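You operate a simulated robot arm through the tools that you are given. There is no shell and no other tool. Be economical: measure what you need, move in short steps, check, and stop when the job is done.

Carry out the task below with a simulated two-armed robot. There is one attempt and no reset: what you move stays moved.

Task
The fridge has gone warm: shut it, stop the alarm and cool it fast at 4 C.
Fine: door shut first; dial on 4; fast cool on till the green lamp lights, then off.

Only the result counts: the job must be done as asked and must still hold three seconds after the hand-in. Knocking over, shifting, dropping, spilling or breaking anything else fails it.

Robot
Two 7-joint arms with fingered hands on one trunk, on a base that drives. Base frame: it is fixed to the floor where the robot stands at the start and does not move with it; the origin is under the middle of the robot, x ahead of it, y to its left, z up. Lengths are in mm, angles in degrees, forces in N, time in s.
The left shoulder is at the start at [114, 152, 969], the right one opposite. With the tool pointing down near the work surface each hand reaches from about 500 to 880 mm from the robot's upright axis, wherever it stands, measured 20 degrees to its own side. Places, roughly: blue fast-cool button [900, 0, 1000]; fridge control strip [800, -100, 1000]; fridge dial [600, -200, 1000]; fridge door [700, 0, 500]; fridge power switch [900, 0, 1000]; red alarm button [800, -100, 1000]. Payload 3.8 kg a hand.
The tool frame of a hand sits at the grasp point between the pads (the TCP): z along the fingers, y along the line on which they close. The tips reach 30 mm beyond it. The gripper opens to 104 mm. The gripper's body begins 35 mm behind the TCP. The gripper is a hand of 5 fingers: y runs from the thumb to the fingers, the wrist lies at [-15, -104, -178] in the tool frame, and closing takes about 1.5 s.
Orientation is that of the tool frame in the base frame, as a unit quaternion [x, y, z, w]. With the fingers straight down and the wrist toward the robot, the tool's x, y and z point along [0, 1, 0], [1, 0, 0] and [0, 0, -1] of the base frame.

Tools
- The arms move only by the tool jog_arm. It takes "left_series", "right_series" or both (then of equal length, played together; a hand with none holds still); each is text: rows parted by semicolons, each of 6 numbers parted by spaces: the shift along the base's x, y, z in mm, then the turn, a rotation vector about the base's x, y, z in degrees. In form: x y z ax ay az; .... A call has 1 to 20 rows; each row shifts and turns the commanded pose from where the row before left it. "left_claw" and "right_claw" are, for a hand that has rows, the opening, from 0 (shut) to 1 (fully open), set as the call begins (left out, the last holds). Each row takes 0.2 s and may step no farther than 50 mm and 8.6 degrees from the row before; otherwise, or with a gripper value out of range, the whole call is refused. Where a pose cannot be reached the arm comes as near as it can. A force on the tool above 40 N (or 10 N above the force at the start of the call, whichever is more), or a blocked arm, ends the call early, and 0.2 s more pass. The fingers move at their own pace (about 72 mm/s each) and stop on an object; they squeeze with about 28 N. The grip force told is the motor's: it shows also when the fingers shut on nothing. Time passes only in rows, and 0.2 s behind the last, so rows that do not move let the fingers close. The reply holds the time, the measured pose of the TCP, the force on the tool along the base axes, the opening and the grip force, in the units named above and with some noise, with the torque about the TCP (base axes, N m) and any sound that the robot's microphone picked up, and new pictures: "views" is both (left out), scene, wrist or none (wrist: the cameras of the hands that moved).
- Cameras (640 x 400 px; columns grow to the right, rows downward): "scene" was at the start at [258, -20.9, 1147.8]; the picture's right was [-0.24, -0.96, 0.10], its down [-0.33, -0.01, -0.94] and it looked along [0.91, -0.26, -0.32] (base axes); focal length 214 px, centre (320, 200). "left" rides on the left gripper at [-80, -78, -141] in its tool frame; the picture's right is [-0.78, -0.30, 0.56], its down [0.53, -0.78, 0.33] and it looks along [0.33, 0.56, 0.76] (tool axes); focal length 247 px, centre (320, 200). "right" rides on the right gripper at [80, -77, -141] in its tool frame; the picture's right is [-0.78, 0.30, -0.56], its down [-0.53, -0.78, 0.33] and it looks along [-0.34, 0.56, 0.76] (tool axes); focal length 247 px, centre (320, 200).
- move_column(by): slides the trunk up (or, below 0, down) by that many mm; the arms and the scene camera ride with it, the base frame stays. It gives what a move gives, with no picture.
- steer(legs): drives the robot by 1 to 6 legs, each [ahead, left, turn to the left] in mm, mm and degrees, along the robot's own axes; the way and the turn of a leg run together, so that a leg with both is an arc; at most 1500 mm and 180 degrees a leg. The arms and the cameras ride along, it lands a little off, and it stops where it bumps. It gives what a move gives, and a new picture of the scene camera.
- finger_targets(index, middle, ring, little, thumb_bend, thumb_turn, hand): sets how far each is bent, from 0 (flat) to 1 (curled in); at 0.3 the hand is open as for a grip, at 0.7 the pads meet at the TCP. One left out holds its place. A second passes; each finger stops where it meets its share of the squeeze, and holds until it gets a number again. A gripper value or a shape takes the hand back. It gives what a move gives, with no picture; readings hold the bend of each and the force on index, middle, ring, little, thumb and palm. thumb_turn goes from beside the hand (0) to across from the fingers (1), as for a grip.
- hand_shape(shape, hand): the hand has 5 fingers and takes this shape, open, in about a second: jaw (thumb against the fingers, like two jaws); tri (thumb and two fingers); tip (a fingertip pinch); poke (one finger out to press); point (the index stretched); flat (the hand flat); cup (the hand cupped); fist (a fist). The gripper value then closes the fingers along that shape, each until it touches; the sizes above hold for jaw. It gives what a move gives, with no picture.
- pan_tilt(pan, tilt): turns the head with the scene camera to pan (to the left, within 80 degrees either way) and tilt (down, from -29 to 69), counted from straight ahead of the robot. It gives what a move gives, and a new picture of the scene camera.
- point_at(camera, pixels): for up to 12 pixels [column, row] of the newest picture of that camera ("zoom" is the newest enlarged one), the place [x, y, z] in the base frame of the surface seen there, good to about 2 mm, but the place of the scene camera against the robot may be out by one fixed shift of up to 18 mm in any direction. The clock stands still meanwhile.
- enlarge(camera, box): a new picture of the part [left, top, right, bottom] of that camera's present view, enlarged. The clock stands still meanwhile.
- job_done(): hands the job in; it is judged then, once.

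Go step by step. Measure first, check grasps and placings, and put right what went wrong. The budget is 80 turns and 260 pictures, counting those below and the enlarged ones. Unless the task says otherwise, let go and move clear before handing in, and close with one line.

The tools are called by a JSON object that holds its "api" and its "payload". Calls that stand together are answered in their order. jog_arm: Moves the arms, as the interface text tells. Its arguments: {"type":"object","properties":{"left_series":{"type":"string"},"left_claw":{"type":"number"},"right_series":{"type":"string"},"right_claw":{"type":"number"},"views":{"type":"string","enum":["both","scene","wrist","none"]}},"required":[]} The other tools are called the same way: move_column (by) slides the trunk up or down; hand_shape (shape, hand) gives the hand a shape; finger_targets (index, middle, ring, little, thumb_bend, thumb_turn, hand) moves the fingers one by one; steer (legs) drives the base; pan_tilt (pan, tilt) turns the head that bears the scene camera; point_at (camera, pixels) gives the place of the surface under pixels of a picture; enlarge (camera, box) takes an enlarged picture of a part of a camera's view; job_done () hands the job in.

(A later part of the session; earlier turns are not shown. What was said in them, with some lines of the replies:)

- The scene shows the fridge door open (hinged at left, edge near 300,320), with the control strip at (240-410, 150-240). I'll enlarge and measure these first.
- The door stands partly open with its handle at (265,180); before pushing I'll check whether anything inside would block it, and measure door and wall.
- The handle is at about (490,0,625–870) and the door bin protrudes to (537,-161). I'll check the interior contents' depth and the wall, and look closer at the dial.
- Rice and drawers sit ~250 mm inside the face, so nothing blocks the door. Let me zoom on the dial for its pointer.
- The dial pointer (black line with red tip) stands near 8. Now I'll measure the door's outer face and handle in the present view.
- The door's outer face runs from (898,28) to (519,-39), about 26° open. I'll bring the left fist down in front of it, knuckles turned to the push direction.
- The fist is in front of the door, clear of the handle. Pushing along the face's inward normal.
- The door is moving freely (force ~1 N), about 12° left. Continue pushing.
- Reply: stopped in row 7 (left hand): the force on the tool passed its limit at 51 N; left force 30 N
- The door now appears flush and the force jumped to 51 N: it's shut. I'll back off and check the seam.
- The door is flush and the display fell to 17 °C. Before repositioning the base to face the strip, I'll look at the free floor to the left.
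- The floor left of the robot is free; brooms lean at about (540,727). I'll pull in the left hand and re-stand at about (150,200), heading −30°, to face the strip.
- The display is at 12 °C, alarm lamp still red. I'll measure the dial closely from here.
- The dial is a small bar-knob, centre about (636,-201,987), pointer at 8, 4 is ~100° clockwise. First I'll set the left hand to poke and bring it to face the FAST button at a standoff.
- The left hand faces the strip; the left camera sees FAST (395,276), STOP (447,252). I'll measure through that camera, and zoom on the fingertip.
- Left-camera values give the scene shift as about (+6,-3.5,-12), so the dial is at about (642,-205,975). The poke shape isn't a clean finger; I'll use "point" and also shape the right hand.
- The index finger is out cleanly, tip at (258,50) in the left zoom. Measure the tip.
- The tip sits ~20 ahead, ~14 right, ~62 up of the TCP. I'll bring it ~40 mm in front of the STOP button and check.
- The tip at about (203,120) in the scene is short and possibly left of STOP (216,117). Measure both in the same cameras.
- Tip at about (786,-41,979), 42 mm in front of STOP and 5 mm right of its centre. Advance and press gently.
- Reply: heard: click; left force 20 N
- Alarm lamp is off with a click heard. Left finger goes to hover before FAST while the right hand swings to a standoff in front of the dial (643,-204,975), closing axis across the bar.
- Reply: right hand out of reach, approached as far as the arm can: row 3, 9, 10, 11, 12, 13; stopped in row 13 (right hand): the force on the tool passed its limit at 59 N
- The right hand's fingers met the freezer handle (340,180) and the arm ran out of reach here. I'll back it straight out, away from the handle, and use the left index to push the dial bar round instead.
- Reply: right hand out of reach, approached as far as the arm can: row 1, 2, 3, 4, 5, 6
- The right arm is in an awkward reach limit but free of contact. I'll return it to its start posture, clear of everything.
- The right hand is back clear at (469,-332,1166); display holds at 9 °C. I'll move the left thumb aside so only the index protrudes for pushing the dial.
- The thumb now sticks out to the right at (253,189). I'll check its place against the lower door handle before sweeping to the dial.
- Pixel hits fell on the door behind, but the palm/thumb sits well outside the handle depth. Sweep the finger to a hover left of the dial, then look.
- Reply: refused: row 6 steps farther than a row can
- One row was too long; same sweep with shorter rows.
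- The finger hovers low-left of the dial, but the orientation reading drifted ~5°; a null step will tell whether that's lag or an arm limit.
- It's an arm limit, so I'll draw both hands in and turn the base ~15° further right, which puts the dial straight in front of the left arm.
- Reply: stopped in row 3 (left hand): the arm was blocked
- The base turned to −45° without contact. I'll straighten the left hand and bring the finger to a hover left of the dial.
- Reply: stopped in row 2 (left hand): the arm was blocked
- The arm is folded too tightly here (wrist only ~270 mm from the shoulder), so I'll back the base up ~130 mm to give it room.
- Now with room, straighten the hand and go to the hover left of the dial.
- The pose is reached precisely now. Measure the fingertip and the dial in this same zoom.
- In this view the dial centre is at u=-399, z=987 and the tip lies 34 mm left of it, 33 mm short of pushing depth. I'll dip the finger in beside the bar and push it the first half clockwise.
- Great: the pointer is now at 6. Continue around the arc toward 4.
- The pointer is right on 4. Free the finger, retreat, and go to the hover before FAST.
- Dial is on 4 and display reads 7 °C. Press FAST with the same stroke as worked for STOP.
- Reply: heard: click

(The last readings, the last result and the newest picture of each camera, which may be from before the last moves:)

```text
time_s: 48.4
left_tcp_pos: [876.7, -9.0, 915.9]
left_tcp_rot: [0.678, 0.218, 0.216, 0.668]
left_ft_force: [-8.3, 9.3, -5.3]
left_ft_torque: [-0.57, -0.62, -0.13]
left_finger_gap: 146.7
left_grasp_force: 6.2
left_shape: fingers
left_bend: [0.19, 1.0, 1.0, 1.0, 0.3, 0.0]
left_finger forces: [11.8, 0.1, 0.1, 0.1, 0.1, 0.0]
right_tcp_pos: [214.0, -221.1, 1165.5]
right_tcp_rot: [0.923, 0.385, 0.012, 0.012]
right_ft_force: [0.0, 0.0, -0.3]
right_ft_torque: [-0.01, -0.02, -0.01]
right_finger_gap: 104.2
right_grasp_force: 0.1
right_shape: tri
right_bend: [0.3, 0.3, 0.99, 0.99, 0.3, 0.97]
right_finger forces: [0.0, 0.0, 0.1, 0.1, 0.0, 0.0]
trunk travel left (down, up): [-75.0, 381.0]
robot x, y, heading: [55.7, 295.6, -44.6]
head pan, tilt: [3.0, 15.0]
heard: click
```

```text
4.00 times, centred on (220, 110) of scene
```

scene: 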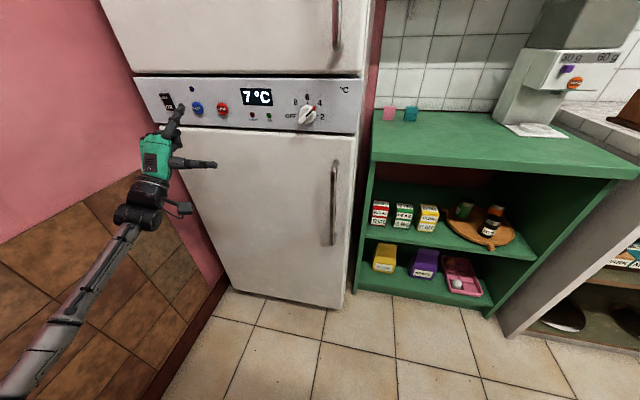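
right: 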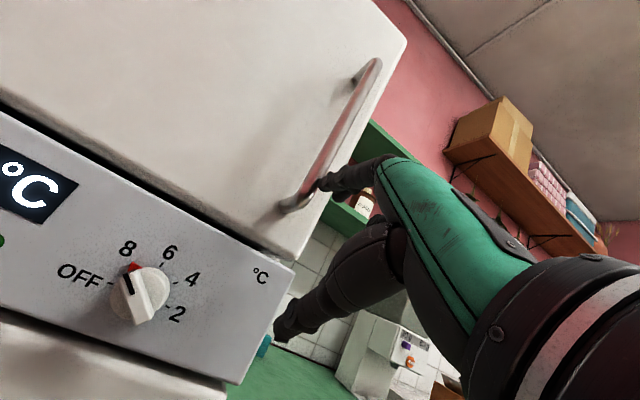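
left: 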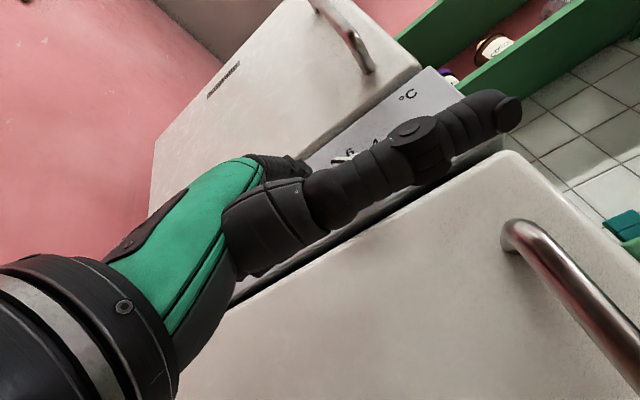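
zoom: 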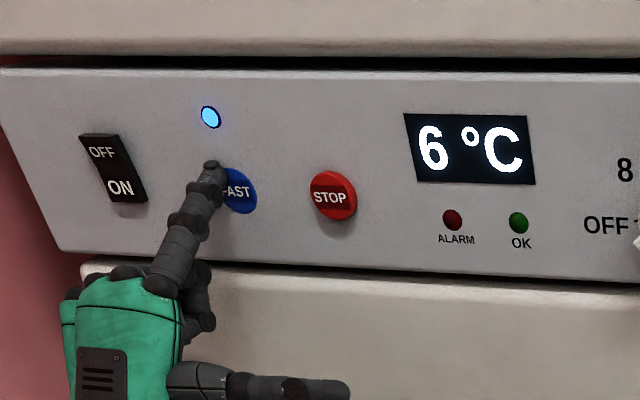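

FAST is on (blue lamp lit), 6 °C. Back off 20 mm and wait for the green lamp.

{"api": "jog_arm", "payload": {"left_series": "-7.5 9.6 0 0 0 0;-7 9 0 0 0 0;0 0 0 0 0 0;0 0 0 0 0 0", "views": "none"}}

{"api": "enlarge", "payload": {"camera": "scene", "box": [140, 70, 300, 150]}}

```text
time_s: 49.4
left_tcp_pos: [861.3, 8.6, 914.6]
left_tcp_rot: [0.678, 0.218, 0.216, 0.668]
left_ft_force: [-0.5, 0.1, 0.1]
left_ft_torque: [0.0, 0.01, -0.02]
left_finger_gap: 146.8
left_grasp_force: 0.1
left_shape: fingers
left_bend: [0.2, 1.0, 1.0, 1.0, 0.3, 0.0]
left_finger forces: [0.0, 0.0, 0.0, 0.0, 0.0, 0.0]
right_tcp_pos: [214.0, -222.4, 1164.2]
right_tcp_rot: [0.923, 0.385, 0.013, 0.011]
right_ft_force: [-1.3, -0.9, -0.9]
right_ft_torque: [0.0, -0.01, -0.03]
right_finger_gap: 103.9
right_grasp_force: 0.0
right_shape: tri
right_bend: [0.3, 0.3, 0.99, 0.99, 0.3, 0.97]
right_finger forces: [0.1, 0.0, 0.0, 0.0, 0.0, 0.1]
trunk travel left (down, up): [-75.0, 381.0]
robot x, y, heading: [55.4, 295.0, -44.6]
head pan, tilt: [3.0, 15.0]
```

```text
4.00 times, centred on (220, 110) of scene
```

zoom: 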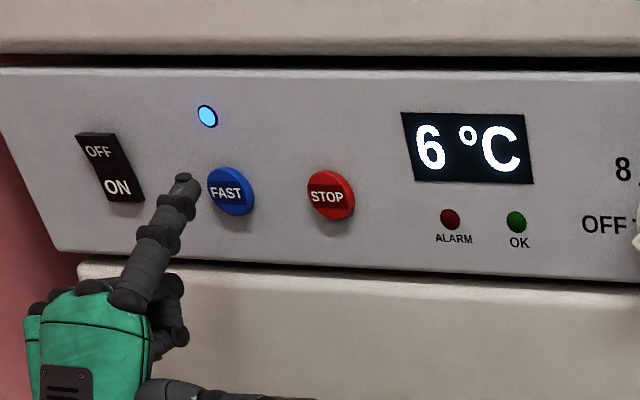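

Still 6 °C, green (517,221) not lit yet. Wait on in short steps.

{"api": "jog_arm", "payload": {"left_series": "0 0 0 0 0 0;0 0 0 0 0 0;0 0 0 0 0 0;0 0 0 0 0 0", "views": "none"}}

{"api": "enlarge", "payload": {"camera": "scene", "box": [140, 70, 300, 150]}}

```text
time_s: 50.4
left_tcp_pos: [860.9, 10.2, 915.0]
left_tcp_rot: [0.678, 0.217, 0.215, 0.668]
left_ft_force: [0.0, 0.0, 0.6]
left_ft_torque: [-0.01, -0.02, 0.0]
left_finger_gap: 146.6
left_grasp_force: 0.0
left_shape: fingers
left_bend: [0.2, 1.0, 1.0, 1.0, 0.3, 0.0]
left_finger forces: [0.0, 0.0, 0.1, 0.0, 0.0, 0.1]
right_tcp_pos: [215.0, -222.8, 1164.7]
right_tcp_rot: [0.923, 0.385, 0.012, 0.012]
right_ft_force: [-0.5, -1.6, -0.4]
right_ft_torque: [-0.01, -0.02, 0.03]
right_finger_gap: 103.9
right_grasp_force: 0.0
right_shape: tri
right_bend: [0.3, 0.3, 0.99, 0.99, 0.3, 0.97]
right_finger forces: [0.0, 0.0, 0.0, 0.0, 0.0, 0.0]
trunk travel left (down, up): [-75.0, 381.0]
robot x, y, heading: [57.7, 300.8, -44.7]
head pan, tilt: [3.0, 15.0]
```

```text
4.00 times, centred on (220, 110) of scene
```

zoom: 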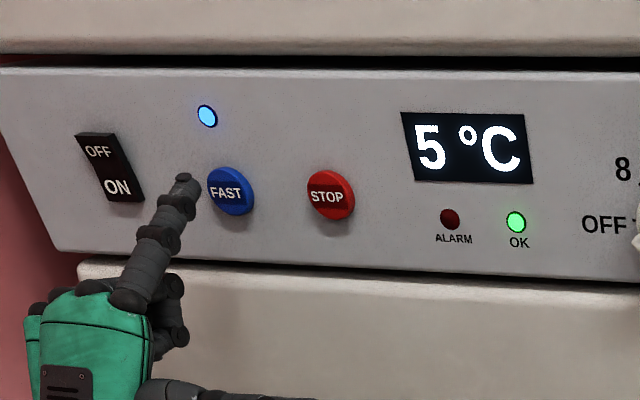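

The green OK lamp is lit. Press FAST again to switch it off, then retreat.

{"api": "jog_arm", "payload": {"left_series": "7 -9 0 0 0 0;2.5 -3.2 0 0 0 0;2.5 -3.2 0 0 0 0;2.5 -3.2 0 0 0 0", "views": "none"}}

{"api": "enlarge", "payload": {"camera": "scene", "box": [140, 70, 300, 150]}}

```text
time_s: 51.4
left_tcp_pos: [875.4, -8.2, 916.0]
left_tcp_rot: [0.678, 0.217, 0.215, 0.668]
left_ft_force: [-7.3, 7.9, -4.4]
left_ft_torque: [-0.5, -0.53, -0.09]
left_finger_gap: 147.0
left_grasp_force: 4.8
left_shape: fingers
left_bend: [0.19, 1.0, 1.0, 1.0, 0.3, 0.0]
left_finger forces: [10.5, 0.1, 0.0, 0.0, 0.1, 0.1]
right_tcp_pos: [214.0, -222.0, 1165.2]
right_tcp_rot: [0.922, 0.386, 0.013, 0.012]
right_ft_force: [-0.4, 0.6, 0.3]
right_ft_torque: [-0.02, 0.01, -0.02]
right_finger_gap: 104.1
right_grasp_force: 0.0
right_shape: tri
right_bend: [0.3, 0.3, 0.99, 0.99, 0.3, 0.97]
right_finger forces: [0.0, 0.1, 0.0, 0.0, 0.1, 0.1]
trunk travel left (down, up): [-75.0, 381.0]
robot x, y, heading: [58.1, 294.5, -44.7]
head pan, tilt: [3.0, 15.0]
heard: click
```

```text
4.00 times, centred on (220, 110) of scene
```

zoom: 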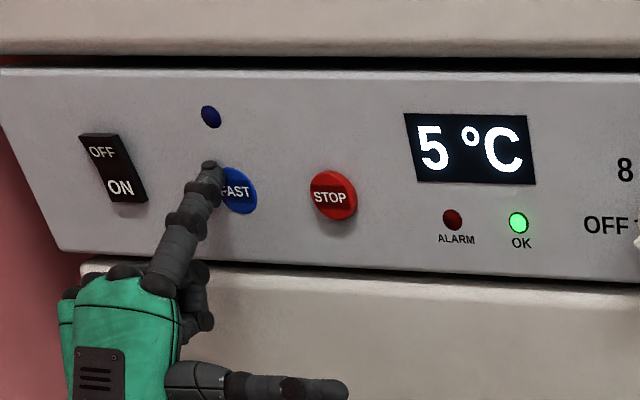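

Fast cool is off (blue lamp dark), green lit. Retreat clear and check the whole fridge.

{"api": "jog_arm", "payload": {"left_series": "-7.5 10 0 0 0 0;-18 24 0 0 0 0;-24 32 0 0 0 0;-24 32 0 0 0 0;0 0 0 0 0 0;0 0 0 0 0 0;0 0 0 0 0 0;0 0 0 0 0 0", "views": "scene"}}

{"api": "enlarge", "payload": {"camera": "scene", "box": [130, 60, 370, 210]}}

```text
time_s: 53.2
left_tcp_pos: [800.9, 86.1, 915.1]
left_tcp_rot: [0.678, 0.217, 0.216, 0.668]
left_ft_force: [0.3, 0.0, 0.6]
left_ft_torque: [-0.01, 0.03, 0.0]
left_finger_gap: 146.7
left_grasp_force: 0.0
left_shape: fingers
left_bend: [0.2, 1.0, 1.0, 1.0, 0.3, 0.0]
left_finger forces: [0.0, 0.0, 0.1, 0.0, 0.0, 0.0]
right_tcp_pos: [213.9, -222.7, 1165.1]
right_tcp_rot: [0.923, 0.385, 0.012, 0.012]
right_ft_force: [0.1, 0.1, -0.7]
right_ft_torque: [0.02, -0.05, -0.01]
right_finger_gap: 104.0
right_grasp_force: 0.1
right_shape: tri
right_bend: [0.3, 0.3, 0.99, 0.99, 0.3, 0.97]
right_finger forces: [0.0, 0.0, 0.0, 0.0, 0.0, 0.1]
trunk travel left (down, up): [-75.0, 381.0]
robot x, y, heading: [56.0, 296.3, -44.5]
head pan, tilt: [3.0, 15.0]
```

scene: 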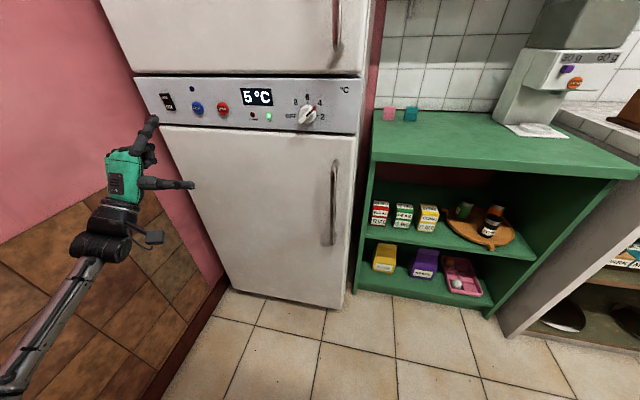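

```text
2.67 times, centred on (250, 135) of scene
```

zoom: 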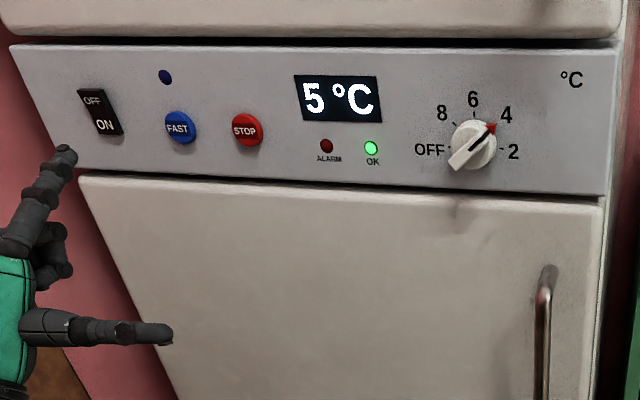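

Door shut, dial 4, alarm off, fast off, green lit; display 5 °C. I'll wait a few seconds to see it stay stable.

{"api": "jog_arm", "payload": {"left_series": "0 0 0 0 0 0;0 0 0 0 0 0;0 0 0 0 0 0;0 0 0 0 0 0;0 0 0 0 0 0;0 0 0 0 0 0;0 0 0 0 0 0;0 0 0 0 0 0;0 0 0 0 0 0;0 0 0 0 0 0;0 0 0 0 0 0;0 0 0 0 0 0;0 0 0 0 0 0;0 0 0 0 0 0;0 0 0 0 0 0;0 0 0 0 0 0;0 0 0 0 0 0;0 0 0 0 0 0;0 0 0 0 0 0;0 0 0 0 0 0", "views": "none"}}

{"api": "enlarge", "payload": {"camera": "scene", "box": [130, 60, 370, 210]}}

```text
time_s: 57.4
left_tcp_pos: [801.1, 85.3, 915.0]
left_tcp_rot: [0.678, 0.217, 0.215, 0.668]
left_ft_force: [0.2, -0.2, -0.1]
left_ft_torque: [-0.01, 0.02, 0.0]
left_finger_gap: 146.9
left_grasp_force: 0.0
left_shape: fingers
left_bend: [0.2, 1.0, 1.0, 1.0, 0.3, 0.0]
left_finger forces: [0.0, 0.0, 0.1, 0.1, 0.1, 0.0]
right_tcp_pos: [214.5, -222.9, 1165.3]
right_tcp_rot: [0.923, 0.386, 0.013, 0.012]
right_ft_force: [0.2, -0.5, 0.2]
right_ft_torque: [-0.02, -0.01, 0.02]
right_finger_gap: 103.7
right_grasp_force: 0.2
right_shape: tri
right_bend: [0.3, 0.3, 0.99, 0.99, 0.3, 0.97]
right_finger forces: [0.0, 0.0, 0.0, 0.0, 0.1, 0.0]
trunk travel left (down, up): [-75.0, 381.0]
robot x, y, heading: [60.1, 298.5, -44.9]
head pan, tilt: [3.0, 15.0]
```

```text
2.67 times, centred on (250, 135) of scene
```

zoom: 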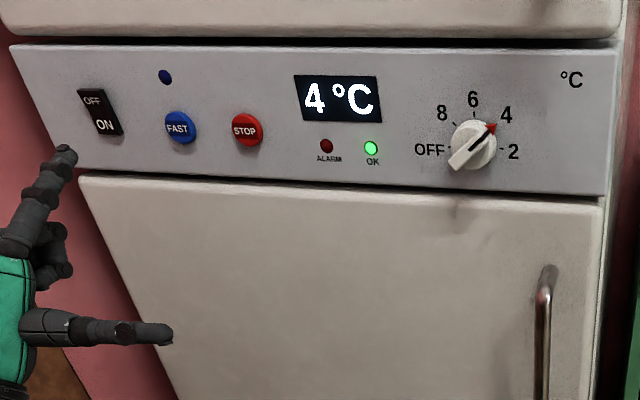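

The display reads 4 °C with the green lamp on, the alarm and fast-cool lamps off, and the hands are clear. Handing in.

{"api": "job_done", "payload": {}}

```text
The job is handed in.
```

The fridge door is shut, the alarm is off and the dial is on 4. Fast cool ran until the green lamp lit and is now off, and the display reads 4 °C. On the way, the right hand bumped the freezer handle at about 59 N; the freezer door stayed shut and I saw nothing moved.
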